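You operate a simulated robot arm through the tools that you are given. There is no shell and no other tool.

You are at the controls of a simulated robot arm. One attempt, no reset.

TASK
Let the tyre on the stand down to the figure on its rim, then unscrew the red nut.
Fine: hang the nozzle back first; nut on the workbench.

The check looks at the end state, three seconds after you hand in, the way a careful person would. Anything else that was tipped, shoved, dropped, spilled or broken makes it a failure.

THE ROBOT
A 6-joint arm with a two-finger gripper, fixed in place. Base frame: the origin is on the floor under the middle of its stand, x ahead of it, y to its left, z up; the work surface is at about z = 88. Units: cm, degrees, N and s.
It reaches about 103.8 cm from its shoulder. Its first joint turns from -166.0 to 166.0 degrees. Payload 1.71 kg.
The tool frame sits at the grasp point between the pads (the TCP): z along the fingers, y along the line on which they close. The tips reach 2 cm beyond it. The gripper opens to 9.6 cm; its body begins 11.3 cm behind the TCP.
Orientation is that of the tool frame in the base frame, as a unit quaternion [w, x, y, z]. With the fingers straight down and closing along the base's y, the tool's x points along the base's -x, its y along +y and its z along -z.

THE INTERFACE
- The arm moves only by the tool play_rows. Its argument "increments" is a list of rows, each an object (a shift or turn left out is 0, a gripper value left out holds the last) with "xyz": the shift along the base's x, y, z in units of 40 mm (1.0 is 40 mm), a list of three; "dr": the turn, a rotation vector about the base's x, y, z in units of 6 degrees (1.0 is 6 degrees), a list of three; "jaw": the finger opening in cm, from 0 to 9.6. In form: [{"xyz": [tx, ty, tz], "dr": [wx, wy, wz], "jaw": jaw}, ...]. A call has 1 to 20 rows; each row shifts and turns the commanded pose from where the row before left it. A call with a number of a shift or a turn outside -1 to 1 is refused whole. Rows are played at 5 a second. More than 5 cm and 8.6 degrees between two rows, or a gripper value outside its range, and nothing of the call is played. A pose out of reach is approached as far as the arm can. The call stops where the force on the tool passes 70 N (or 10 N more than at its start, if that is more) or the arm is blocked; 0.2 s more then pass. Each finger travels about 4.5 cm/s and halts on what it meets, pressing with about 33 N; the grip force reading is that of the motor and also rises with nothing between the fingers. The clock runs only during rows and for 0.2 s after the last one: add rows that do not move to give the fingers time. It gives the time, the measured TCP pose, the force on the tool (base axes), the opening and the grip force at its end, in the units of the frame above (readings bear some noise), with the torque about the TCP (base axes, N m) and any sound that the robot's microphone picked up.
- Cameras (640 x 400 px; columns grow to the right, rows downward): "scene" is fixed at [3.72, -64.85, 153.25]; the picture's right is [0.59, -0.81, 0.00], its down [-0.48, -0.35, -0.80] and it looks along [0.65, 0.47, -0.60] (base axes); focal length 241 px, centre (320, 200). "wrist" rides on the gripper at [6.6, 1.4, -14.5] in the tool frame; the picture's right is [-0.21, 0.98, 0.00], its down [-0.88, -0.18, -0.45] and it looks along [-0.44, -0.09, 0.90] (tool axes); focal length 275 px, centre (320, 200).
- camera(camera): a new picture of that camera. The clock stands still meanwhile.
- raise_lower(by): moves the trunk up (or, below 0, down) by that many cm; the arm rides with it, the base frame stays. It gives what a move gives, with no picture.
- locate(camera, pixels): for up to 12 pixels [column, row] of the newest picture of that camera ("zoom" is the newest enlarged one), the place [x, y, z] in the base frame of the surface seen there, good to about 0.3 cm, but the place of the scene camera against the robot may be out by one fixed shift of up to 1.8 cm in any direction. The clock stands still meanwhile.
- enlarge(camera, box): a new picture of the part [left, top, right, bottom] of that camera's present view, enlarged. The clock stands still meanwhile.
- hand_in(): hands the job in; it is judged then, once.

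Unless the task says otherwise, let go and move clear before handing in.

The tools are called after "Emit:" as a command line: name --argument value ..., lists and objects as JSON in quotes. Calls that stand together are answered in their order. play_rows: Moves the arm, as the interface text tells. Its arguments: {"type":"object","properties":{"increments":{"type":"array","items":{"type":"object","properties":{"xyz":{"type":"array","items":{"type":"number"}},"dr":{"type":"array","items":{"type":"number"}},"jaw":{"type":"number"}}}}},"required":["increments"]} The other tools are called the same way: raise_lower (by) moves the trunk up or down; camera (camera) takes a picture; locate (camera, pixels) gives the place of the surface under pixels of a picture; enlarge (camera, box) takes an enlarged picture of a part of a camera's view; hand_in () hands the job in.

At the start:

```text
clock: 0.0
tool_pos: [56.74, -16.45, 138.01]
orientation: [-0.001, 0.001, 1.0, 0.0]
force: [0.4, -0.3, 0.3]
wrist_torque: [-0.04, 0.03, 0.02]
finger_gap: 9.6
finger_force: 0.1
trunk travel left (down, up): [-22.5, 16.5]
```

scene: 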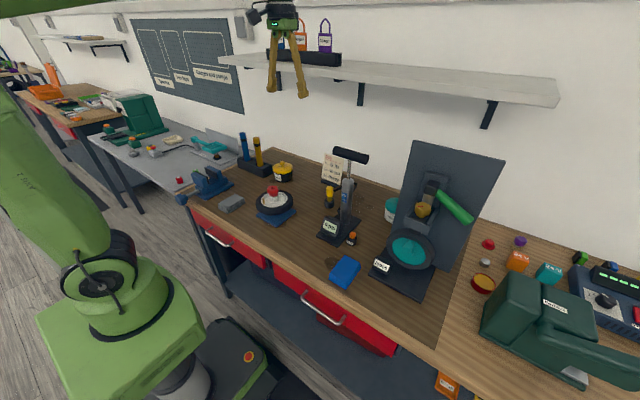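
wrist: 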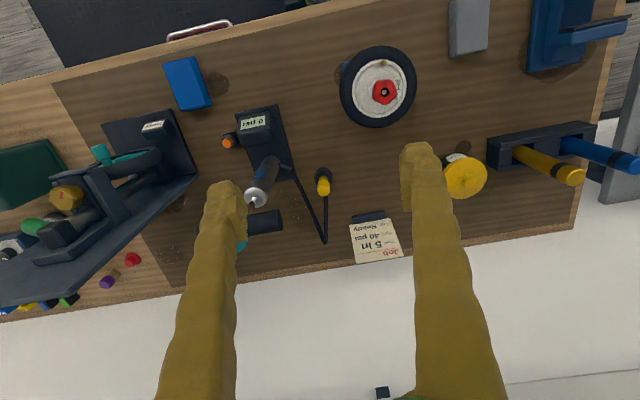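

The pictures show a small tyre with a red nut at about (272,200) in the scene view and (383,88) in the wrist view, a pump with a display and hose, and a job card at (375,240). I'll enlarge these to read the labels.

Emit:
enlarge --camera "wrist" --box '[320, 30, 440, 140]'

Emit:
enlarge --camera "wrist" --box '[210, 90, 410, 270]'

Emit:
enlarge --camera "scene" --box '[240, 140, 380, 260]'

Emit:
enlarge --camera "wrist" --box '[340, 200, 410, 270]'

```text
3.64 times, centred on (380, 85) of wrist
```

zoom: 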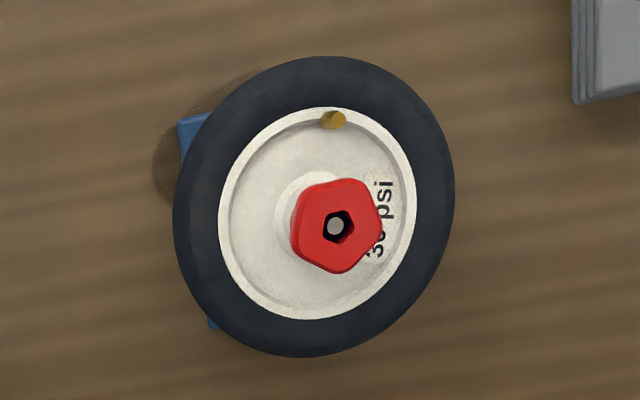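

```text
2.22 times, centred on (310, 180) of wrist
```

zoom: 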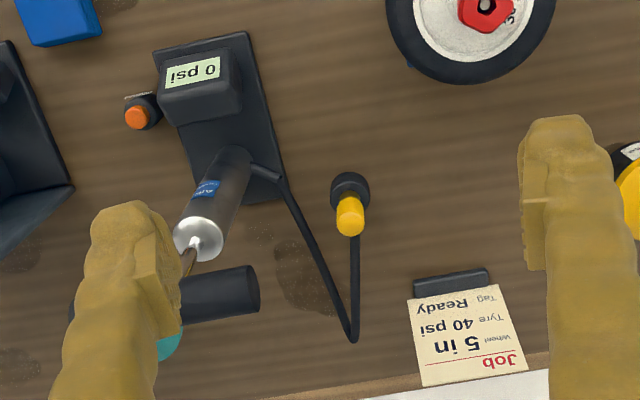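

```text
3.33 times, centred on (310, 200) of scene
```

zoom: 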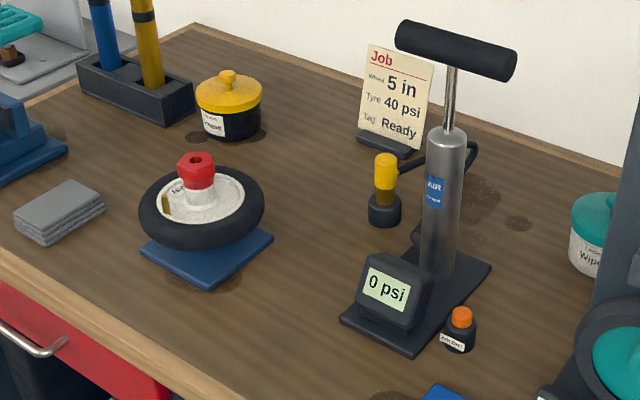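

```text
5.71 times, centred on (375, 235) of wrist
```

zoom: 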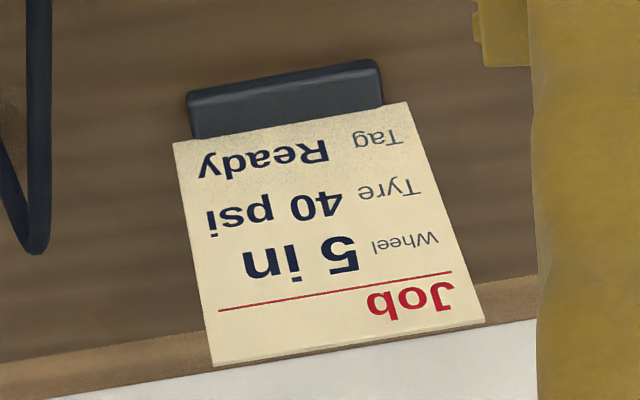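

The rim figure reads "3? psi", partly hidden by the red nut, and the card's 40 psi isn't the figure on the rim. I'll zoom in on the rim, the pump gauge, the orange-capped item and the nozzle.

Emit:
enlarge --camera "scene" --box '[250, 175, 300, 230]'

Emit:
enlarge --camera "scene" --box '[310, 200, 370, 250]'

Emit:
enlarge --camera "scene" --box '[315, 140, 375, 215]'

Emit:
enlarge --camera "wrist" --box '[370, 60, 410, 110]'

Emit:
enlarge --camera "wrist" --box '[210, 100, 290, 170]'

Emit:
enlarge --camera "scene" --box '[0, 30, 260, 200]'

Emit:
enlarge --camera "scene" --box '[360, 130, 640, 400]'

```text
7.27 times, centred on (275, 202) of scene
```

zoom: 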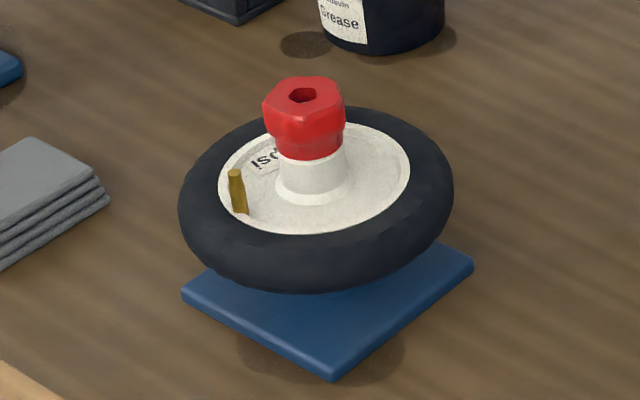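

```text
8.00 times, centred on (340, 225) of scene
```

zoom: 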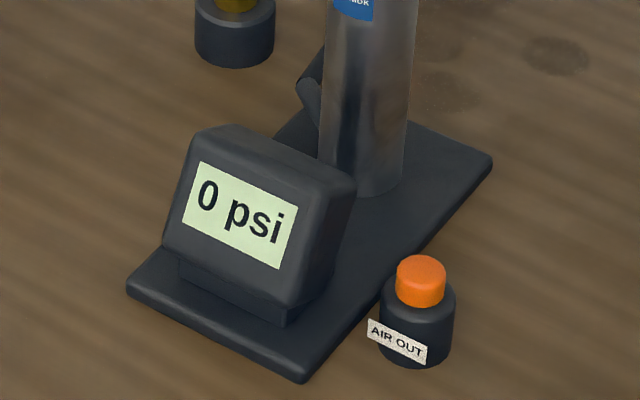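

```text
5.33 times, centred on (345, 178) of scene
```

zoom: 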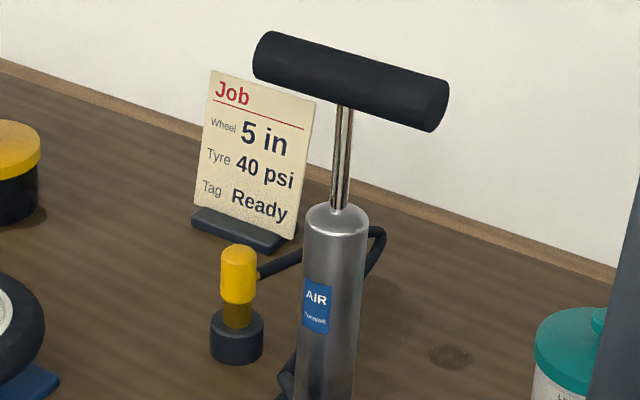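

```text
8.00 times, centred on (390, 85) of wrist
```

zoom: 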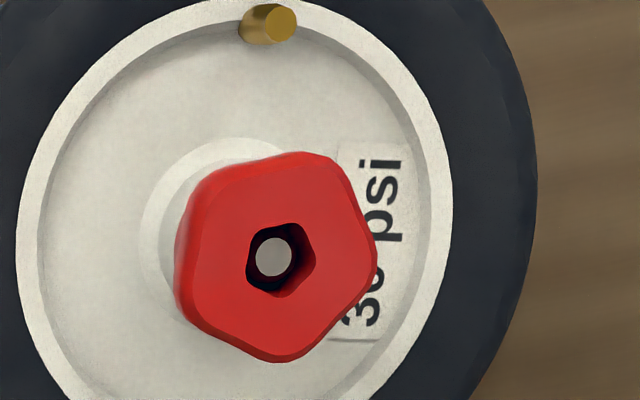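

```text
5.71 times, centred on (250, 135) of wrist
```

zoom: 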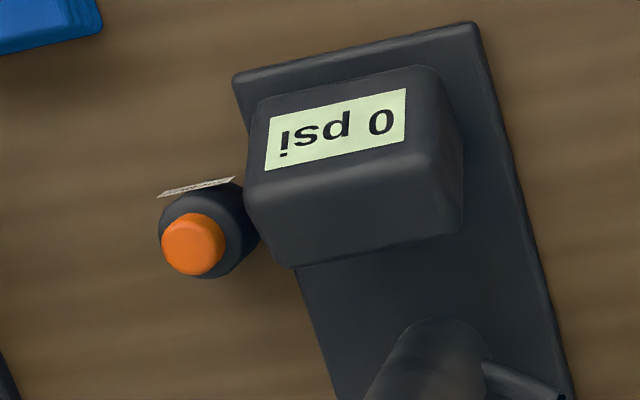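

```text
2.35 times, centred on (130, 115) of scene
```

zoom: 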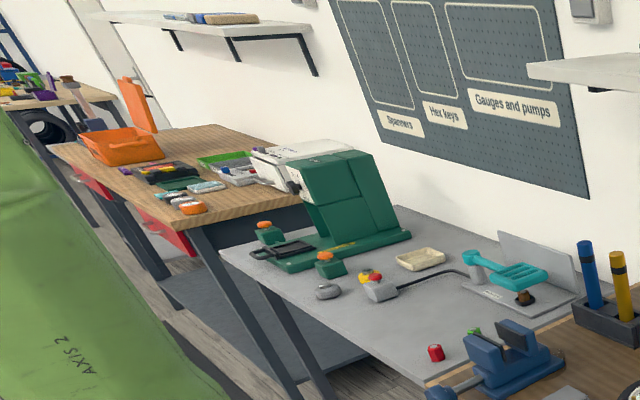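

```text
1.48 times, centred on (500, 265) of scene
```

zoom: 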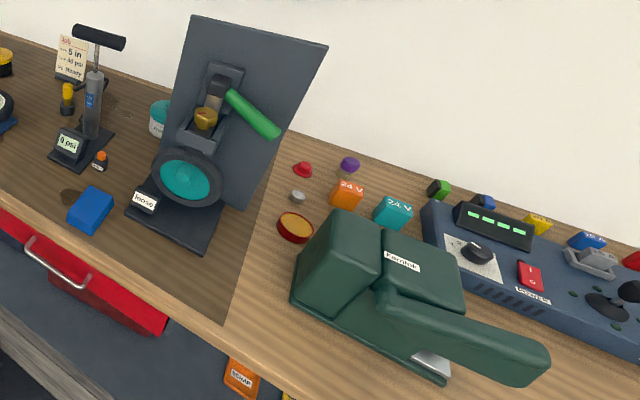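

The orange button is labelled "AIR OUT" and the gauge reads 0 psi, with the nozzle in its holder. I'll locate the key parts next.

Emit:
locate --camera "wrist" --pixels '[[383, 91], [384, 64], [323, 187], [322, 173], [228, 141], [255, 122], [398, 90], [360, 100], [380, 115], [410, 100], [300, 60], [264, 180]]'

Emit:
locate --camera "scene" --pixels '[[272, 188], [260, 199], [329, 188], [329, 205], [351, 235], [331, 226], [283, 205], [275, 227], [347, 195], [350, 155], [260, 232], [322, 228]]'

```text
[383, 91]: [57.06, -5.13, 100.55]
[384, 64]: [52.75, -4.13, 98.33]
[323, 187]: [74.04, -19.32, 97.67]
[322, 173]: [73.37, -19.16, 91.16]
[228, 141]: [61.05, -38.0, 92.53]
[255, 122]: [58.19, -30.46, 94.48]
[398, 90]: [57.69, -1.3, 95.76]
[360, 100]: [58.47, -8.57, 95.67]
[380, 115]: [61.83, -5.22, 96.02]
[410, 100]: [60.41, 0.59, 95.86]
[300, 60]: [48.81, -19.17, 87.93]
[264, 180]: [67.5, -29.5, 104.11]
```

```text
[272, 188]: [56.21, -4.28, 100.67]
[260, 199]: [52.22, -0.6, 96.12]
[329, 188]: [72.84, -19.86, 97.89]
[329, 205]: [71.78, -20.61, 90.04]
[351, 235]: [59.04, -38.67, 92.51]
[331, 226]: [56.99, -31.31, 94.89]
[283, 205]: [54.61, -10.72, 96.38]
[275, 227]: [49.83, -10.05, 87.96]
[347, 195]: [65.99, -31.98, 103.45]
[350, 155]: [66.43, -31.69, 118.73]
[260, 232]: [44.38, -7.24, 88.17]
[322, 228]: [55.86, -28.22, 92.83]
```

The nut's top is near (57,-5,100.5), the valve tip near (52.7,-4.1,98.3), the nozzle near (74,-19.3,97.7) and the button near (61,-38,92.5). I'll move toward the tyre's left side, where the nut won't hide the rim figure from the wrist camera.

Emit:
play_rows --increments '[{"xyz": [-0.335, 0.7, -0.75]}, {"xyz": [-0.335, 0.7, -0.75]}, {"xyz": [-0.335, 0.7, -0.75]}, {"xyz": [-0.335, 0.7, -0.75]}, {"xyz": [-0.335, 0.7, -0.75]}, {"xyz": [-0.335, 0.7, -0.75]}, {"xyz": [-0.335, 0.7, -0.75]}, {"xyz": [-0.335, 0.7, -0.75]}, {}]'

Emit:
camera --camera "wrist"

```text
clock: 2.0
tool_pos: [44.07, 5.68, 114.63]
orientation: [0.007, 0.0, 1.0, 0.0]
force: [0.4, 1.0, 0.0]
wrist_torque: [-0.02, -0.06, 0.03]
finger_gap: 9.6
finger_force: 0.1
trunk travel left (down, up): [-22.5, 16.5]
```

```text
taken
```

wrist: 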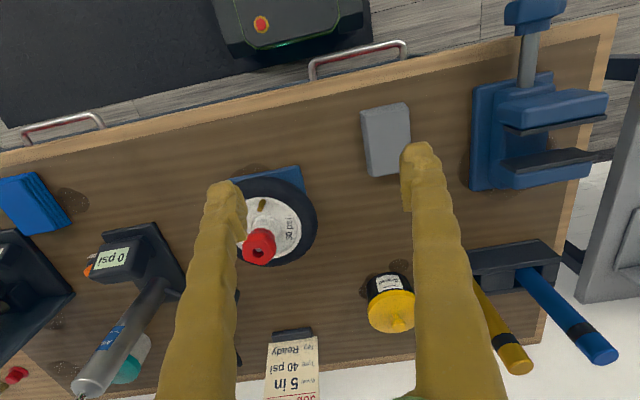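

The rim text is visible now at about (290,228). I'll enlarge it.

Emit:
enlarge --camera "wrist" --box '[235, 175, 325, 270]'

Emit:
enlarge --camera "wrist" --box '[270, 205, 310, 255]'

Emit:
play_rows --increments '[{}, {}]'

```text
4.21 times, centred on (280, 222) of wrist
```

zoom: 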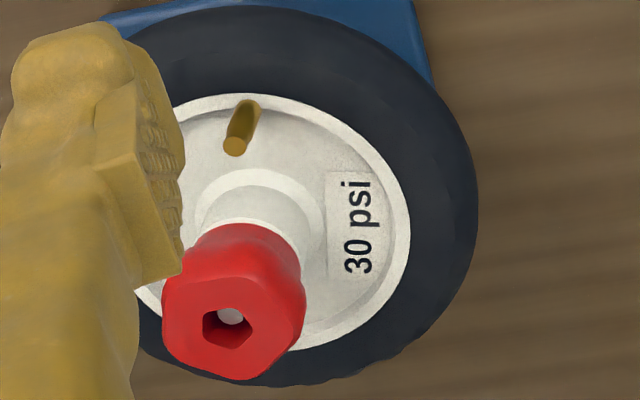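

```text
8.00 times, centred on (290, 230) of wrist
```

zoom: 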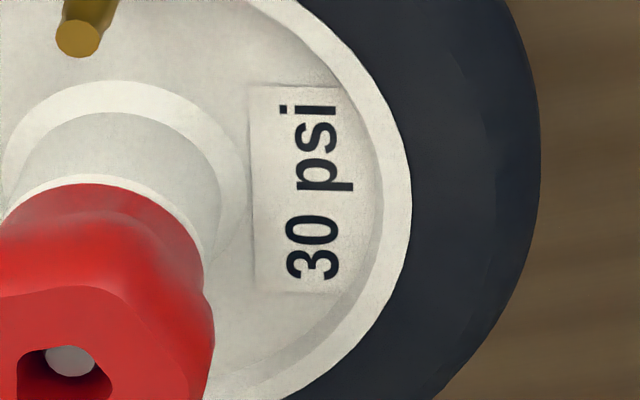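

```text
clock: 2.6
tool_pos: [43.97, 5.58, 114.55]
orientation: [0.007, -0.001, 1.0, 0.0]
force: [0.4, 0.1, -0.4]
wrist_torque: [0.01, 0.01, 0.02]
finger_gap: 9.59
finger_force: 0.0
trunk travel left (down, up): [-22.5, 16.5]
```

The rim reads 30 psi. The measured pose is about 2 cm off the commanded one, so I'll make a few small test moves to see how commands map to motion.

Emit:
play_rows --increments '[{"xyz": [1, 0, 0]}, {}, {}]'

Emit:
play_rows --increments '[{"xyz": [0, -1, 0]}, {}, {}]'

Emit:
play_rows --increments '[{"xyz": [0, 0, 1]}, {}, {}]'

```text
clock: 3.4
tool_pos: [48.32, 5.67, 114.71]
orientation: [0.006, 0.0, 1.0, 0.001]
force: [-0.9, -0.7, 0.5]
wrist_torque: [0.01, -0.01, -0.02]
finger_gap: 9.62
finger_force: 0.0
trunk travel left (down, up): [-22.5, 16.5]
```

```text
clock: 4.2
tool_pos: [48.26, 1.99, 114.61]
orientation: [0.007, 0.0, 1.0, 0.0]
force: [0.1, -0.7, 0.1]
wrist_torque: [-0.02, 0.04, 0.01]
finger_gap: 9.6
finger_force: 0.0
trunk travel left (down, up): [-22.5, 16.5]
```

```text
clock: 5.0
tool_pos: [48.37, 1.83, 118.74]
orientation: [0.007, 0.0, 1.0, 0.0]
force: [-0.1, 0.5, -0.1]
wrist_torque: [0.03, 0.0, 0.03]
finger_gap: 9.6
finger_force: 0.0
trunk travel left (down, up): [-22.5, 16.5]
```

Commands are off by a position-dependent few percent, so I'll steer by the measured pose. I'll take a fresh scene picture to measure the pump handle's extent and the hose before going in.

Emit:
camera --camera "scene"

Emit:
locate --camera "scene" --pixels '[[334, 152], [350, 156], [367, 159], [347, 170], [342, 228], [336, 193], [329, 197], [330, 210], [357, 190], [325, 205], [333, 215], [322, 235]]'

Emit:
enlarge --camera "scene" --box '[230, 100, 390, 250]'

```text
taken
```

scene: 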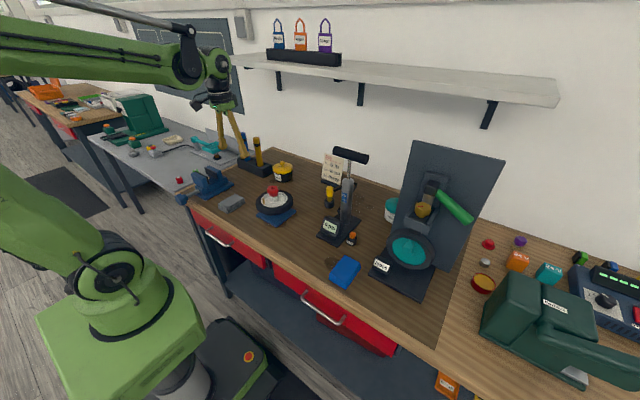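

```text
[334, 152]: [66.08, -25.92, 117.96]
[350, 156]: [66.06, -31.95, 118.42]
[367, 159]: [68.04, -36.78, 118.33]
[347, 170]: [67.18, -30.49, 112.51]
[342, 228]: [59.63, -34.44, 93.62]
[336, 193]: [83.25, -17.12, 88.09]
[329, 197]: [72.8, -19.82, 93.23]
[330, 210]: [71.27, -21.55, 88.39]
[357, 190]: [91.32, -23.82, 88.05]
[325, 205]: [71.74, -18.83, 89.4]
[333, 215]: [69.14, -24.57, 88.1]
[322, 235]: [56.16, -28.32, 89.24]
```

```text
2.67 times, centred on (310, 175) of scene
```

zoom: 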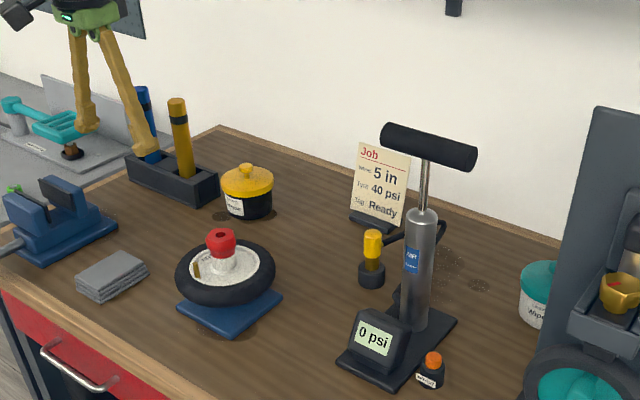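

The pump handle spans about y -25.5 to -37 at z 118, clear of the nozzle approach. I'll move to a viewing position over the nozzle at about (67,-18,110).

Emit:
play_rows --increments '[{"xyz": [0.66, -0.71, -0.31]}, {"xyz": [0.66, -0.71, -0.31]}, {"xyz": [0.66, -0.71, -0.31]}, {"xyz": [0.66, -0.71, -0.31]}, {"xyz": [0.66, -0.71, -0.31]}, {"xyz": [0.66, -0.71, -0.31]}, {"xyz": [0.66, -0.71, -0.31]}, {}]'

Emit:
camera --camera "wrist"

```text
clock: 6.8
tool_pos: [66.73, -18.01, 109.51]
orientation: [0.005, 0.0, 1.0, 0.0]
force: [0.2, -0.7, -1.0]
wrist_torque: [0.0, 0.05, -0.02]
finger_gap: 9.61
finger_force: 0.0
trunk travel left (down, up): [-22.5, 16.5]
```

```text
taken
```

wrist: 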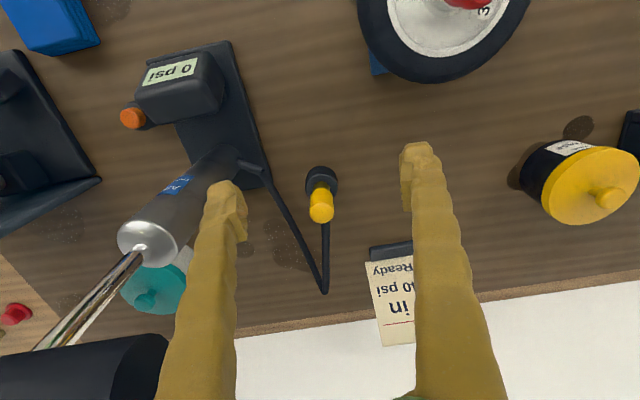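

The nozzle is at about (321,205) with its cup at (321,180), and the hose leaves its far side. I'll zoom in and locate.

Emit:
enlarge --camera "wrist" --box '[280, 150, 360, 230]'

Emit:
locate --camera "wrist" --pixels '[[321, 212], [312, 212], [330, 212], [321, 200], [321, 191], [321, 172], [309, 180], [335, 180], [325, 260], [324, 290], [245, 160], [326, 235]]'

```text
5.00 times, centred on (320, 190) of wrist
```

zoom: 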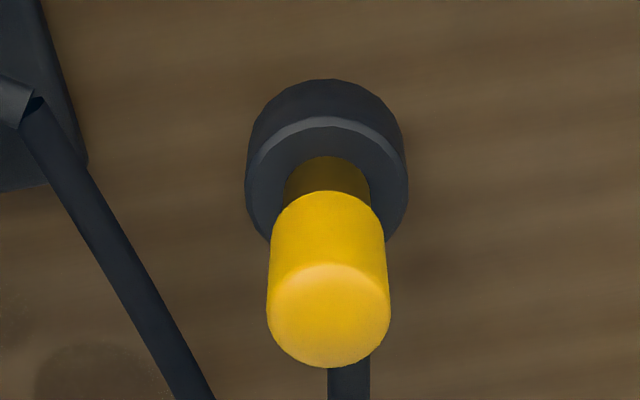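

```text
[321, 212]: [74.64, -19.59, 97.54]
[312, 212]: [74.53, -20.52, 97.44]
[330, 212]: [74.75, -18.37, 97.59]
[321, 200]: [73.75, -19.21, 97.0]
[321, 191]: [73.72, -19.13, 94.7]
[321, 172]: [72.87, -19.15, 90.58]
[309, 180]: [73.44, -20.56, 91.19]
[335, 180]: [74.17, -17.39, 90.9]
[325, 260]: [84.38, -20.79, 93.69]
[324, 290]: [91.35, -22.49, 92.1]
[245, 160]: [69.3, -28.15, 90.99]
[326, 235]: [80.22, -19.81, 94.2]
```

The nozzle top is at about (74.7,-19.4,97.5), 2.4 cm wide, and the hose exits on +x at z≈94. I'll move above it, then check alignment.

Emit:
play_rows --increments '[{"xyz": [0.66, -0.12, 0]}, {"xyz": [0.66, -0.12, 0]}, {"xyz": [0.64, -0.12, 0]}, {}, {}]'

```text
clock: 8.0
tool_pos: [74.56, -19.15, 109.8]
orientation: [0.007, 0.0, 1.0, -0.001]
force: [-0.5, 0.0, 0.0]
wrist_torque: [-0.01, 0.0, 0.01]
finger_gap: 9.58
finger_force: 0.1
trunk travel left (down, up): [-22.5, 16.5]
```

I'm above the nozzle at (74.56,-19.15,109.8). Now I'll go straight down to z≈95.8 with the jaws open.

Emit:
play_rows --increments '[{"xyz": [0, -0.04, -0.8]}, {"xyz": [0, -0.02, -0.8]}, {"xyz": [0, 0, -0.8]}, {"xyz": [0, 0, -0.5]}, {}, {}]'

Emit:
camera --camera "wrist"

Emit:
enlarge --camera "scene" --box '[270, 120, 400, 250]'

```text
clock: 9.4
tool_pos: [74.16, -19.45, 98.47]
orientation: [0.008, 0.0, 1.0, -0.001]
force: [-0.3, 0.5, -0.2]
wrist_torque: [0.01, -0.01, -0.01]
finger_gap: 9.59
finger_force: 0.0
trunk travel left (down, up): [-22.5, 16.5]
```

```text
taken
```

wrist: 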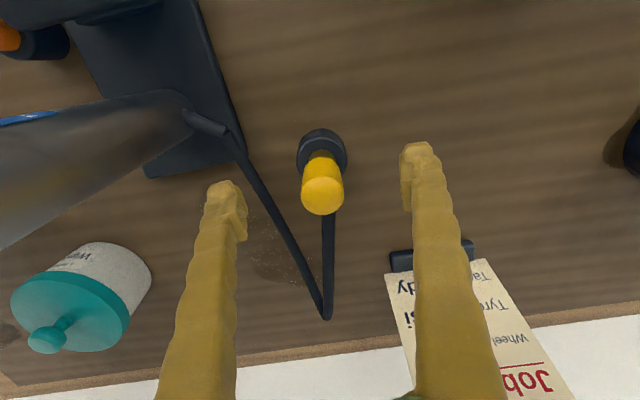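

```text
3.08 times, centred on (335, 185) of scene
```

zoom: 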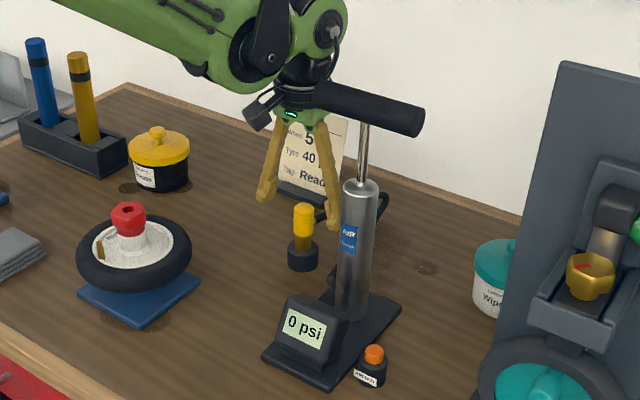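

The nozzle top sits near (322,195), so I need about 0.6 cm more in x and 2.7 cm down. Then I'll close on it.

Emit:
play_rows --increments '[{"xyz": [0.15, 0, -0.3]}, {"xyz": [0.02, 0, -0.38]}, {}, {}]'

Emit:
camera --camera "wrist"

```text
clock: 10.4
tool_pos: [74.93, -19.62, 95.77]
orientation: [0.008, 0.0, 1.0, 0.0]
force: [-0.2, 0.3, 0.7]
wrist_torque: [0.0, 0.0, 0.02]
finger_gap: 9.62
finger_force: 0.0
trunk travel left (down, up): [-22.5, 16.5]
```

```text
taken
```

wrist: 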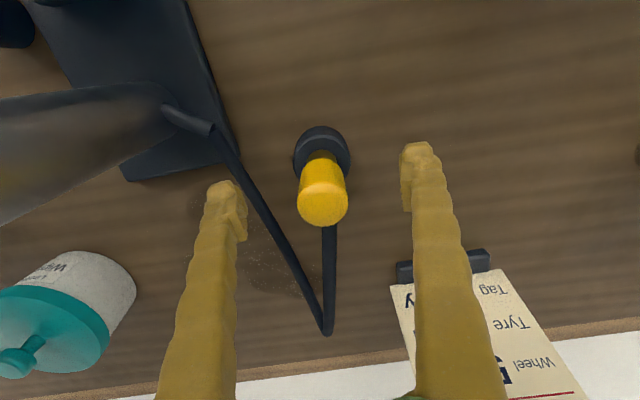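

The nozzle is centred between the fingers at (323,203). Closing on it.

Emit:
play_rows --increments '[{"xyz": [0, 0.03, 0], "jaw": 1.5}, {}, {}, {}, {}, {}, {}]'

Emit:
camera --camera "wrist"

```text
clock: 12.0
tool_pos: [74.89, -19.49, 95.88]
orientation: [0.008, -0.001, 1.0, 0.0]
force: [0.3, 0.0, -0.2]
wrist_torque: [-0.01, 0.01, 0.01]
finger_gap: 2.63
finger_force: 33.3
trunk travel left (down, up): [-22.5, 16.5]
```

```text
taken
```

wrist: 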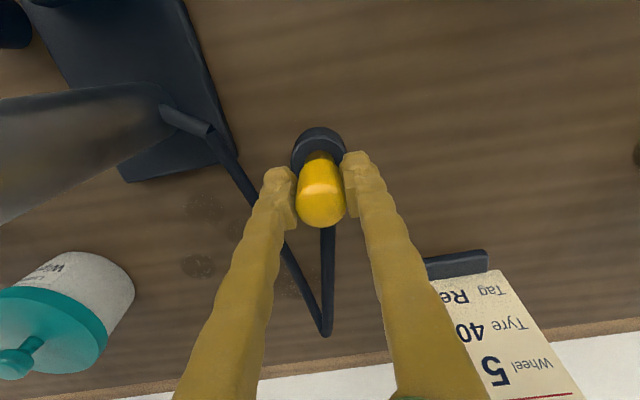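

The nozzle is gripped: gap 2.63 cm, force 33 N, grasp pose (74.89,-19.49,95.88). I'll lift it straight out of the cup and look.

Emit:
play_rows --increments '[{"xyz": [0, 0, 0.3]}, {"xyz": [0, 0, 0.5]}, {"xyz": [0, 0, 0.7]}, {"xyz": [0, 0, 0.7]}, {"xyz": [0, 0, 0.6]}, {}]'

Emit:
camera --camera "wrist"

Emit:
camera --camera "scene"

Emit:
enlarge --camera "scene" --box '[270, 130, 390, 240]'

```text
clock: 13.4
tool_pos: [74.97, -19.36, 106.99]
orientation: [0.007, 0.001, 1.0, 0.0]
force: [-1.2, 0.0, -0.2]
wrist_torque: [0.01, -0.01, -0.06]
finger_gap: 2.62
finger_force: 32.8
trunk travel left (down, up): [-22.5, 16.5]
```

```text
taken
```

wrist: 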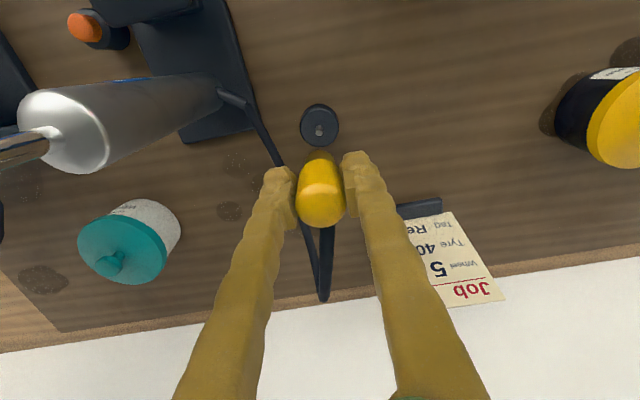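

```text
taken
```

scene: 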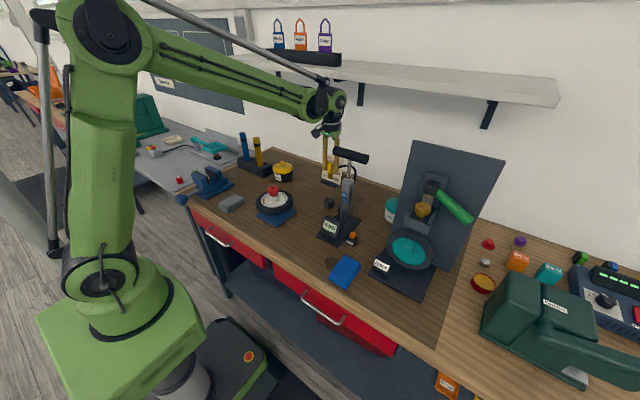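

```text
3.64 times, centred on (330, 185) of scene
```

zoom: 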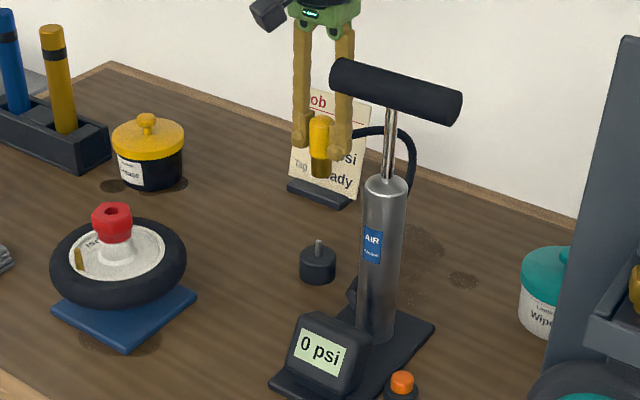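

The nozzle is a short cap that sits on a peg in its cup, so it should slip over the valve the same way. I'll carry it over the valve at z≈111, turning it -50° about z so the hose points toward the pump and away from the nut.

Emit:
play_rows --increments '[{"xyz": [0, 0, 0.5]}, {"xyz": [0, 0, 0.5]}, {"xyz": [-0.6, 0.42, 0], "dr": [0, 0, -0.926]}, {"xyz": [-0.6, 0.42, 0], "dr": [0, 0, -0.926]}, {"xyz": [-0.6, 0.42, 0], "dr": [0, 0, -0.926]}, {"xyz": [-0.6, 0.42, 0], "dr": [0, 0, -0.926]}, {"xyz": [-0.6, 0.42, 0], "dr": [0, 0, -0.926]}, {"xyz": [-0.6, 0.42, 0], "dr": [0, 0, -0.926]}, {"xyz": [-0.6, 0.42, 0], "dr": [0, 0, -0.926]}, {"xyz": [-0.6, 0.42, 0], "dr": [0, 0, -0.926]}, {"xyz": [-0.6, 0.42, 0], "dr": [0, 0, -0.926]}, {}]'

Emit:
camera --camera "wrist"

Emit:
camera --camera "scene"

Emit:
enlarge --camera "scene" --box '[220, 110, 370, 250]'

```text
clock: 16.0
tool_pos: [53.66, -4.19, 110.78]
orientation: [0.005, 0.423, 0.906, -0.004]
force: [-0.2, 0.8, -0.8]
wrist_torque: [0.0, -0.04, -0.02]
finger_gap: 2.61
finger_force: 32.8
trunk travel left (down, up): [-22.5, 16.5]
```

```text
taken
```

wrist: 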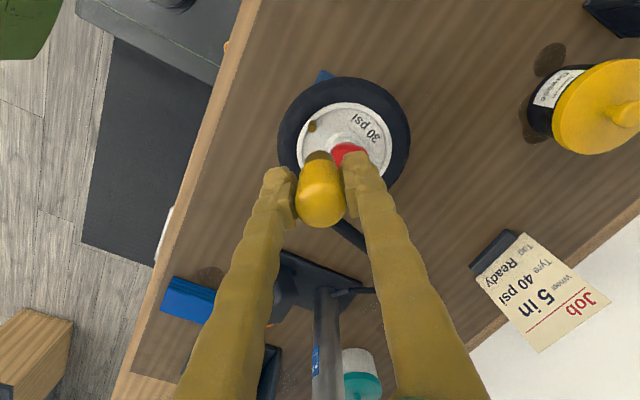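

```text
taken
```

scene: 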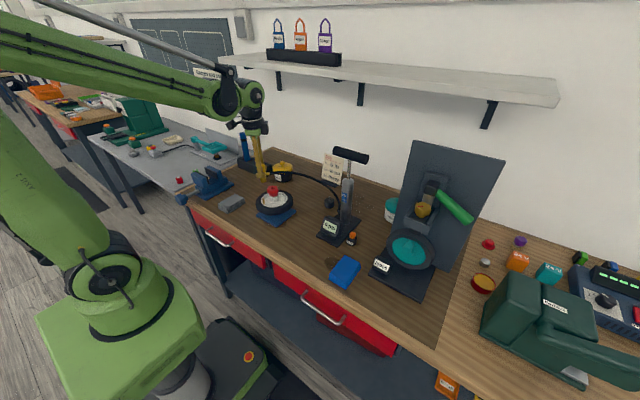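

```text
2.86 times, centred on (295, 180) of scene
```

zoom: 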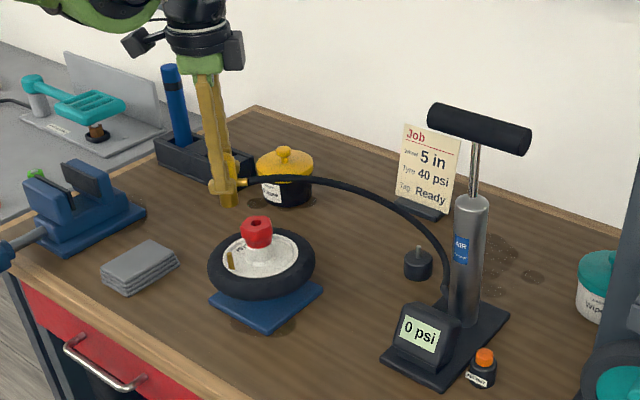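

The nozzle hangs above the wheel with the hose arcing cleanly to the pump. I'll locate the valve top near (311,125) and the nut edges.

Emit:
enlarge --camera "wrist" --box '[270, 70, 420, 200]'

Emit:
locate --camera "wrist" --pixels '[[311, 127], [311, 123], [313, 121], [308, 127], [314, 127], [311, 130], [348, 147], [356, 150], [340, 148], [300, 140], [330, 110], [317, 158]]'

```text
3.08 times, centred on (345, 135) of wrist
```

zoom: 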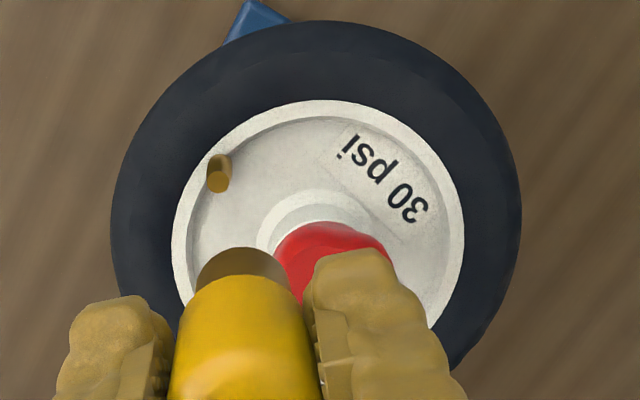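

```text
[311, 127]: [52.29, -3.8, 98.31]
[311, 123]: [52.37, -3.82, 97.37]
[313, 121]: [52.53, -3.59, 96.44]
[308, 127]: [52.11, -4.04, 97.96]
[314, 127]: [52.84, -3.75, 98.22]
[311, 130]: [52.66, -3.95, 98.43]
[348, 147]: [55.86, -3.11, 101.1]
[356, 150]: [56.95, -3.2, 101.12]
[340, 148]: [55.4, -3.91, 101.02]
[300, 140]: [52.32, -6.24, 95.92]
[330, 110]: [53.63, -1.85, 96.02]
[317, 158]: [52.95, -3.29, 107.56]
```

The valve tip is at about (52.6,-4.0,98.35). I'll check how the nozzle sits in the fingers relative to the TCP.

Emit:
enlarge --camera "wrist" --box '[290, 140, 350, 240]'

Emit:
locate --camera "wrist" --pixels '[[320, 226], [320, 205], [300, 210], [341, 210], [320, 190], [320, 170], [318, 153], [307, 157], [328, 157], [310, 180], [330, 180], [320, 215]]'

```text
4.00 times, centred on (320, 190) of wrist
```

zoom: 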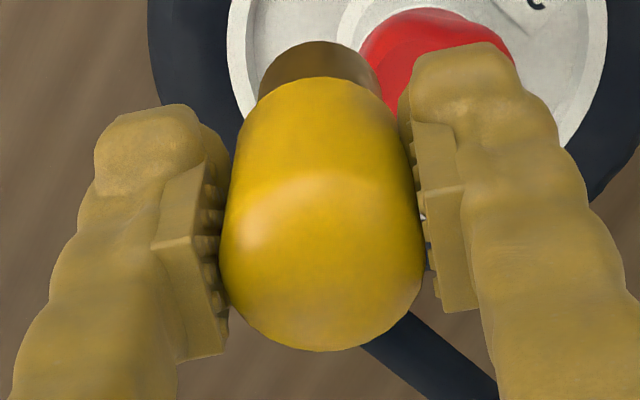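

```text
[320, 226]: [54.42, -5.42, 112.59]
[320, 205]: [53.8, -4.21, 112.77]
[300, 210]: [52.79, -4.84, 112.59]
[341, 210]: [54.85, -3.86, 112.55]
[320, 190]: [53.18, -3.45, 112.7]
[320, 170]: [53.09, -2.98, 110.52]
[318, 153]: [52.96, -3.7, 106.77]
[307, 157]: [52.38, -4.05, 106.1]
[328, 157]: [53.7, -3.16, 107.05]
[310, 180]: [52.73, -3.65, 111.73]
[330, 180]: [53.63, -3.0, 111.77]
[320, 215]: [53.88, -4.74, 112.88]
```

The nozzle axis is about (0.12,-0.12) from the TCP and its bottom about 4.8 cm below. I'll shift by (-1.17,+0.40) and lower to TCP z≈104, just above the valve tip, then check.

Emit:
play_rows --increments '[{"xyz": [-0.29, 0.1, 0]}, {"xyz": [0, 0, -0.6]}, {"xyz": [0, 0, -0.6]}, {"xyz": [0, 0, -0.4]}, {}, {}]'

Emit:
camera --camera "wrist"

Emit:
enlarge --camera "wrist" --box '[270, 80, 400, 210]'

Emit:
enlarge --camera "scene" --box '[230, 140, 320, 240]'

```text
clock: 17.4
tool_pos: [52.26, -4.03, 104.45]
orientation: [0.006, 0.422, 0.906, -0.003]
force: [-0.2, -0.4, -0.8]
wrist_torque: [0.03, 0.01, -0.01]
finger_gap: 2.62
finger_force: 33.4
trunk travel left (down, up): [-22.5, 16.5]
```

```text
taken
```

wrist: 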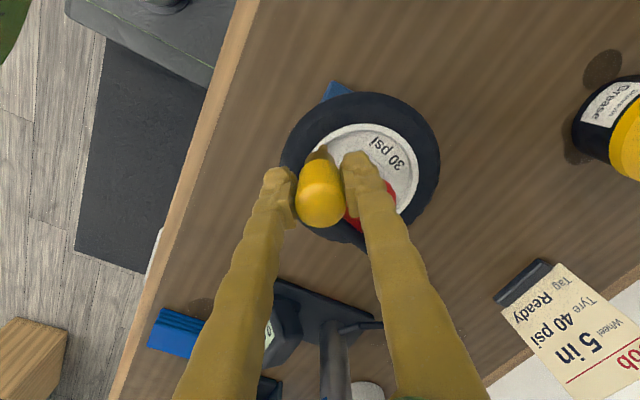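

```text
3.08 times, centred on (335, 145) of wrist
```

zoom: 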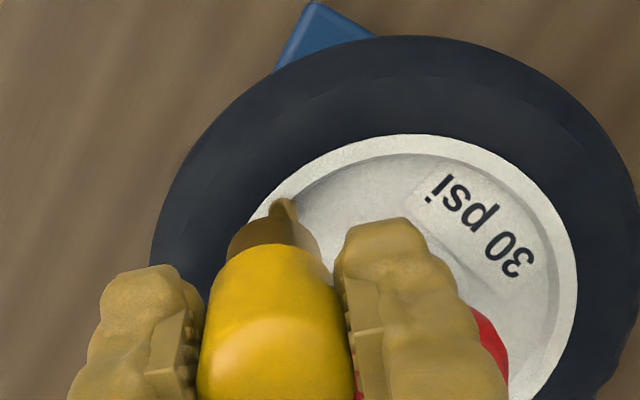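

```text
4.00 times, centred on (275, 190) of scene
```

zoom: 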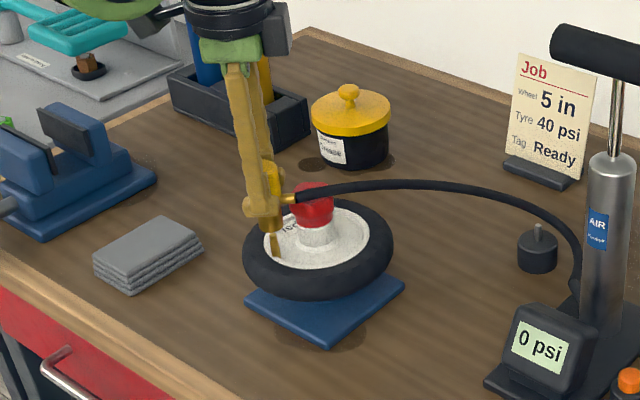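

The nozzle is just above the valve and slightly off to one side. I'll locate the visible valve and the nozzle again to refine the offset.

Emit:
locate --camera "wrist" --pixels '[[323, 149], [323, 152], [324, 155], [320, 226], [300, 210], [341, 210], [320, 186], [318, 155], [313, 158], [330, 160], [320, 205], [326, 150]]'

Emit:
enlarge --camera "wrist" --box '[295, 130, 350, 180]'

Emit:
enlarge --camera "scene" --box '[255, 175, 300, 220]'

```text
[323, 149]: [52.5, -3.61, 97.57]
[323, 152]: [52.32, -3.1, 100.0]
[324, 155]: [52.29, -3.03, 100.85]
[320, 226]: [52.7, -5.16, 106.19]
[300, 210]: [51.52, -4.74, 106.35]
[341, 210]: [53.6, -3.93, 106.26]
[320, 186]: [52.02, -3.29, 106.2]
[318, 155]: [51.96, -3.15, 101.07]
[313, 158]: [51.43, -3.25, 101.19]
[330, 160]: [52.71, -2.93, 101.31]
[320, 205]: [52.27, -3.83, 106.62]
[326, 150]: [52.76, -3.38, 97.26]
```

```text
8.00 times, centred on (322, 155) of wrist
```

zoom: 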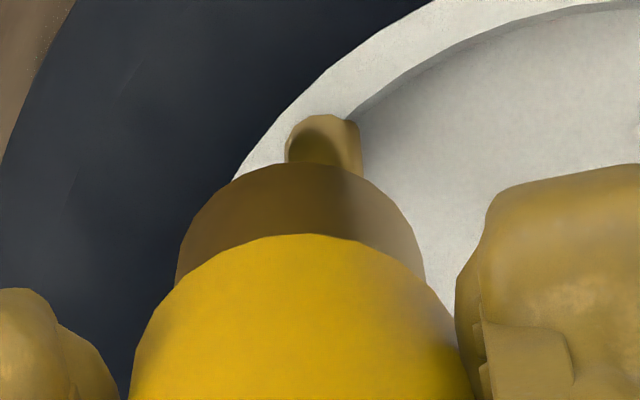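

```text
8.89 times, centred on (278, 198) of scene
```

zoom: 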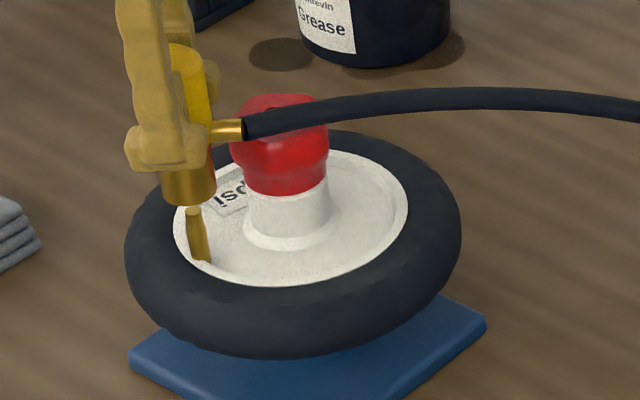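

Valve and nozzle differ by about (+0.23,+0.15). I'll shift by that and lower in small steps, watching the force and gauge.

Emit:
play_rows --increments '[{"xyz": [0.057, 0.04, 0]}, {}, {"xyz": [0, 0, -0.15]}, {"xyz": [0, 0, -0.15]}, {}]'

Emit:
enlarge --camera "wrist" --box '[295, 130, 350, 180]'

Emit:
enlarge --camera "scene" --box '[255, 175, 300, 220]'

```text
clock: 18.6
tool_pos: [52.46, -3.9, 103.25]
orientation: [0.006, 0.423, 0.906, -0.003]
force: [0.2, -0.2, -0.8]
wrist_torque: [0.02, -0.02, 0.03]
finger_gap: 2.62
finger_force: 33.3
trunk travel left (down, up): [-22.5, 16.5]
```

```text
8.00 times, centred on (322, 155) of wrist
```

zoom: 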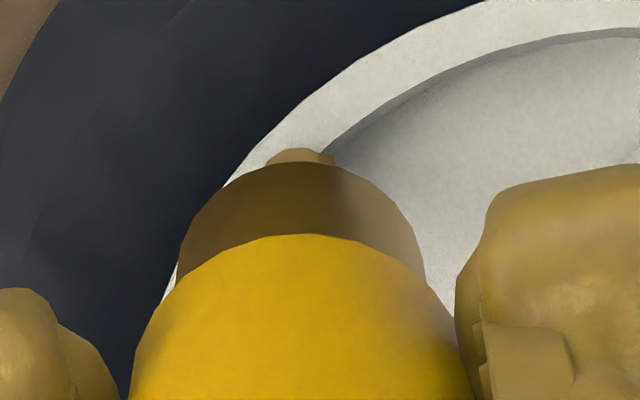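

```text
8.89 times, centred on (278, 198) of scene
```

zoom: 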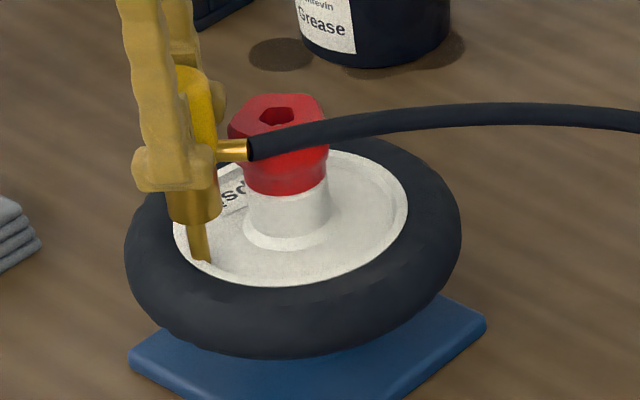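

The valve lines up under the nozzle (zoom columns 300 vs 301). I'll lower further in small steps.

Emit:
play_rows --increments '[{"xyz": [0, 0, -0.1]}, {"xyz": [0, 0, -0.1]}, {}]'

Emit:
enlarge --camera "scene" --box '[250, 170, 370, 250]'

```text
clock: 19.4
tool_pos: [52.49, -3.79, 102.6]
orientation: [0.006, 0.422, 0.906, -0.004]
force: [0.1, -0.5, -1.5]
wrist_torque: [-0.01, -0.02, 0.03]
finger_gap: 2.61
finger_force: 32.3
trunk travel left (down, up): [-22.5, 16.5]
```

```text
5.00 times, centred on (310, 210) of scene
```

zoom: 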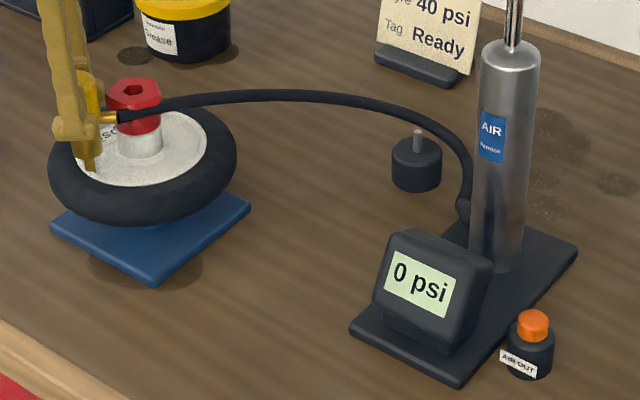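

There's no significant contact yet, and the gauge still reads 0 psi. Continuing down in small steps.

Emit:
play_rows --increments '[{"xyz": [0, 0, -0.1]}, {"xyz": [0, -0.01, -0.1]}, {}]'

Emit:
enlarge --camera "scene" --box '[250, 170, 370, 250]'

```text
clock: 20.2
tool_pos: [52.52, -3.99, 101.95]
orientation: [0.006, 0.422, 0.906, -0.004]
force: [-0.3, -0.5, -0.2]
wrist_torque: [-0.02, -0.02, 0.0]
finger_gap: 2.65
finger_force: 32.8
trunk travel left (down, up): [-22.5, 16.5]
```

```text
5.00 times, centred on (310, 210) of scene
```

zoom: 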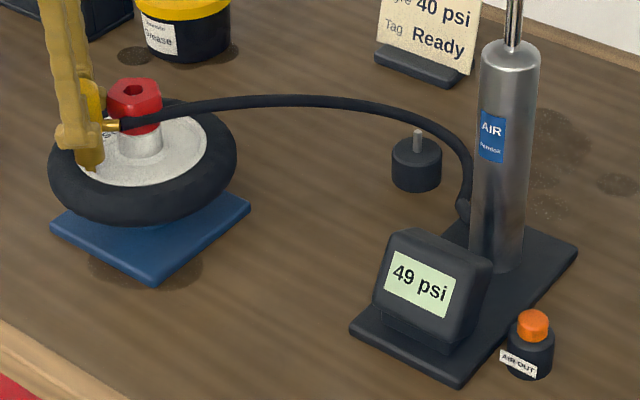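

The gauge now reads 49 psi, so the nozzle is on the valve. I'll lower slightly more to seat it, watching the force.

Emit:
play_rows --increments '[{"xyz": [0, 0, -0.06]}, {}, {}]'

Emit:
enlarge --camera "scene" --box '[255, 175, 300, 220]'

```text
clock: 21.0
tool_pos: [52.63, -3.86, 101.55]
orientation: [0.006, 0.422, 0.907, -0.003]
force: [-0.3, -0.5, -0.9]
wrist_torque: [-0.04, -0.02, 0.04]
finger_gap: 2.62
finger_force: 32.6
trunk travel left (down, up): [-22.5, 16.5]
```

```text
8.89 times, centred on (278, 198) of scene
```

zoom: 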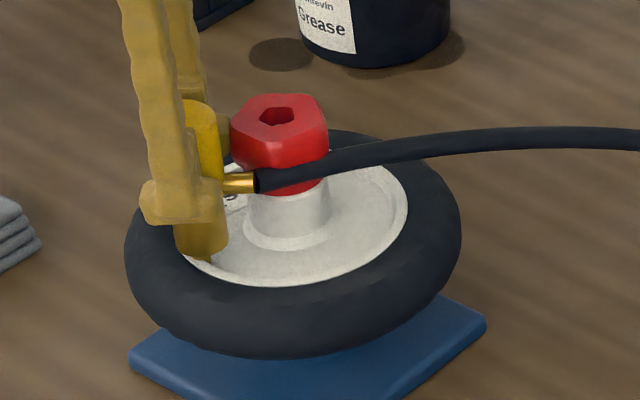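

Still no resistance, and the nozzle bottom is about 0.7 cm above the rim. Continuing down until light contact.

Emit:
play_rows --increments '[{"xyz": [0, 0, -0.06]}, {}, {}]'

Emit:
play_rows --increments '[{"xyz": [0, 0, -0.05]}, {}, {}]'

Emit:
enlarge --camera "scene" --box '[255, 175, 300, 220]'

```text
clock: 21.8
tool_pos: [52.59, -3.83, 101.24]
orientation: [0.006, 0.423, 0.906, -0.004]
force: [0.0, 0.2, -1.4]
wrist_torque: [0.0, 0.0, 0.04]
finger_gap: 2.62
finger_force: 33.6
trunk travel left (down, up): [-22.5, 16.5]
```

```text
clock: 22.6
tool_pos: [52.57, -3.9, 101.07]
orientation: [0.007, 0.423, 0.906, -0.003]
force: [1.0, -1.9, 11.8]
wrist_torque: [-0.08, -0.16, -0.03]
finger_gap: 2.65
finger_force: 33.2
trunk travel left (down, up): [-22.5, 16.5]
```

```text
8.89 times, centred on (278, 198) of scene
```

zoom: 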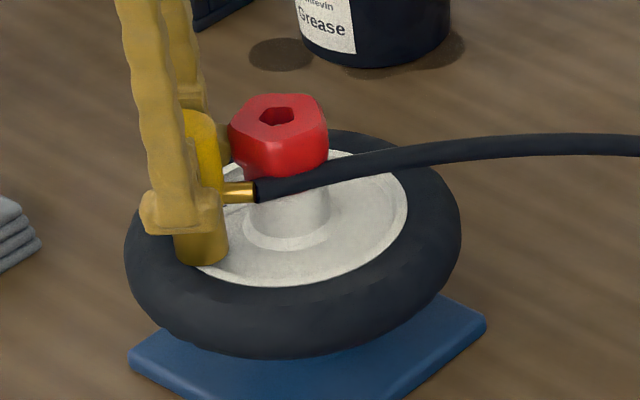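

It's seated, with 11.8 N of contact at z 101.07. I'll back off a hair, open slightly, and rise straight up off the nozzle.

Emit:
play_rows --increments '[{"xyz": [0, 0, 0.025]}, {"jaw": 3.6}, {}, {}, {}]'

Emit:
camera --camera "wrist"

Emit:
enlarge --camera "scene" --box '[250, 170, 370, 250]'

```text
clock: 23.8
tool_pos: [52.44, -3.88, 101.11]
orientation: [0.006, 0.423, 0.906, -0.003]
force: [-0.5, -0.5, 0.4]
wrist_torque: [0.0, 0.0, 0.01]
finger_gap: 3.6
finger_force: 0.0
trunk travel left (down, up): [-22.5, 16.5]
```

```text
taken
```

wrist: 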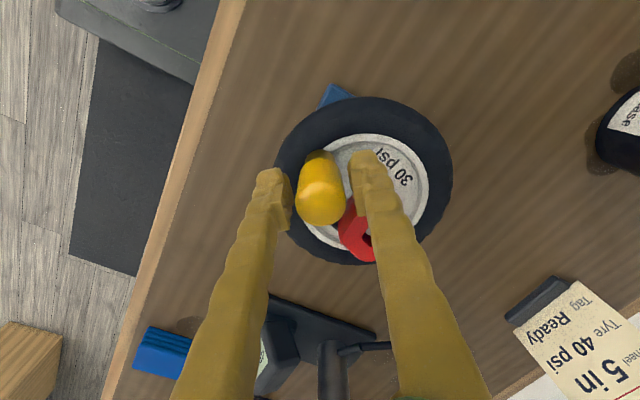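

```text
5.00 times, centred on (310, 210) of scene
```

zoom: 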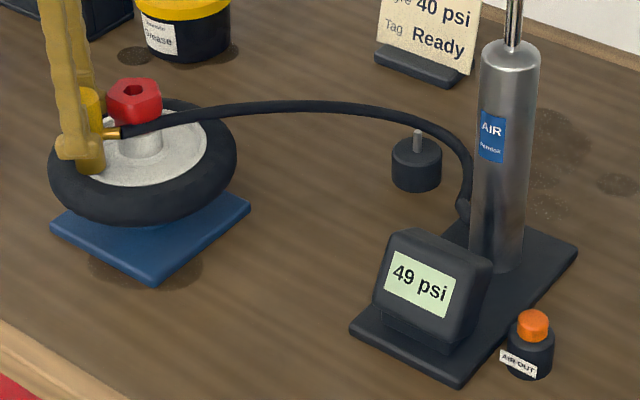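

The nozzle stays on and the gauge holds 49 psi. I'll rise straight up and clear.

Emit:
play_rows --increments '[{"xyz": [0, 0, 0.3]}, {"xyz": [0, 0, 0.5]}, {"xyz": [0, 0, 0.8]}, {"xyz": [0, 0, 0.8]}, {"xyz": [0, 0, 0.8]}, {}]'

Emit:
camera --camera "wrist"

Emit:
enlarge --camera "scene" --box '[240, 160, 370, 250]'

```text
clock: 25.2
tool_pos: [52.63, -3.85, 114.05]
orientation: [0.005, 0.422, 0.907, -0.003]
force: [-0.2, 0.5, 0.3]
wrist_torque: [0.0, -0.02, 0.02]
finger_gap: 3.6
finger_force: 0.1
trunk travel left (down, up): [-22.5, 16.5]
```

```text
taken
```

wrist: 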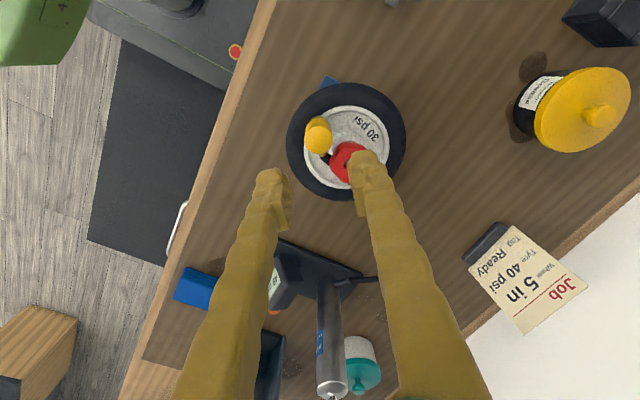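

```text
4.44 times, centred on (305, 205) of scene
```

zoom: 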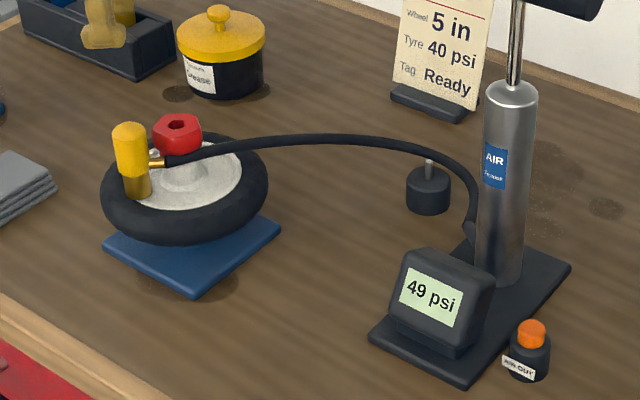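

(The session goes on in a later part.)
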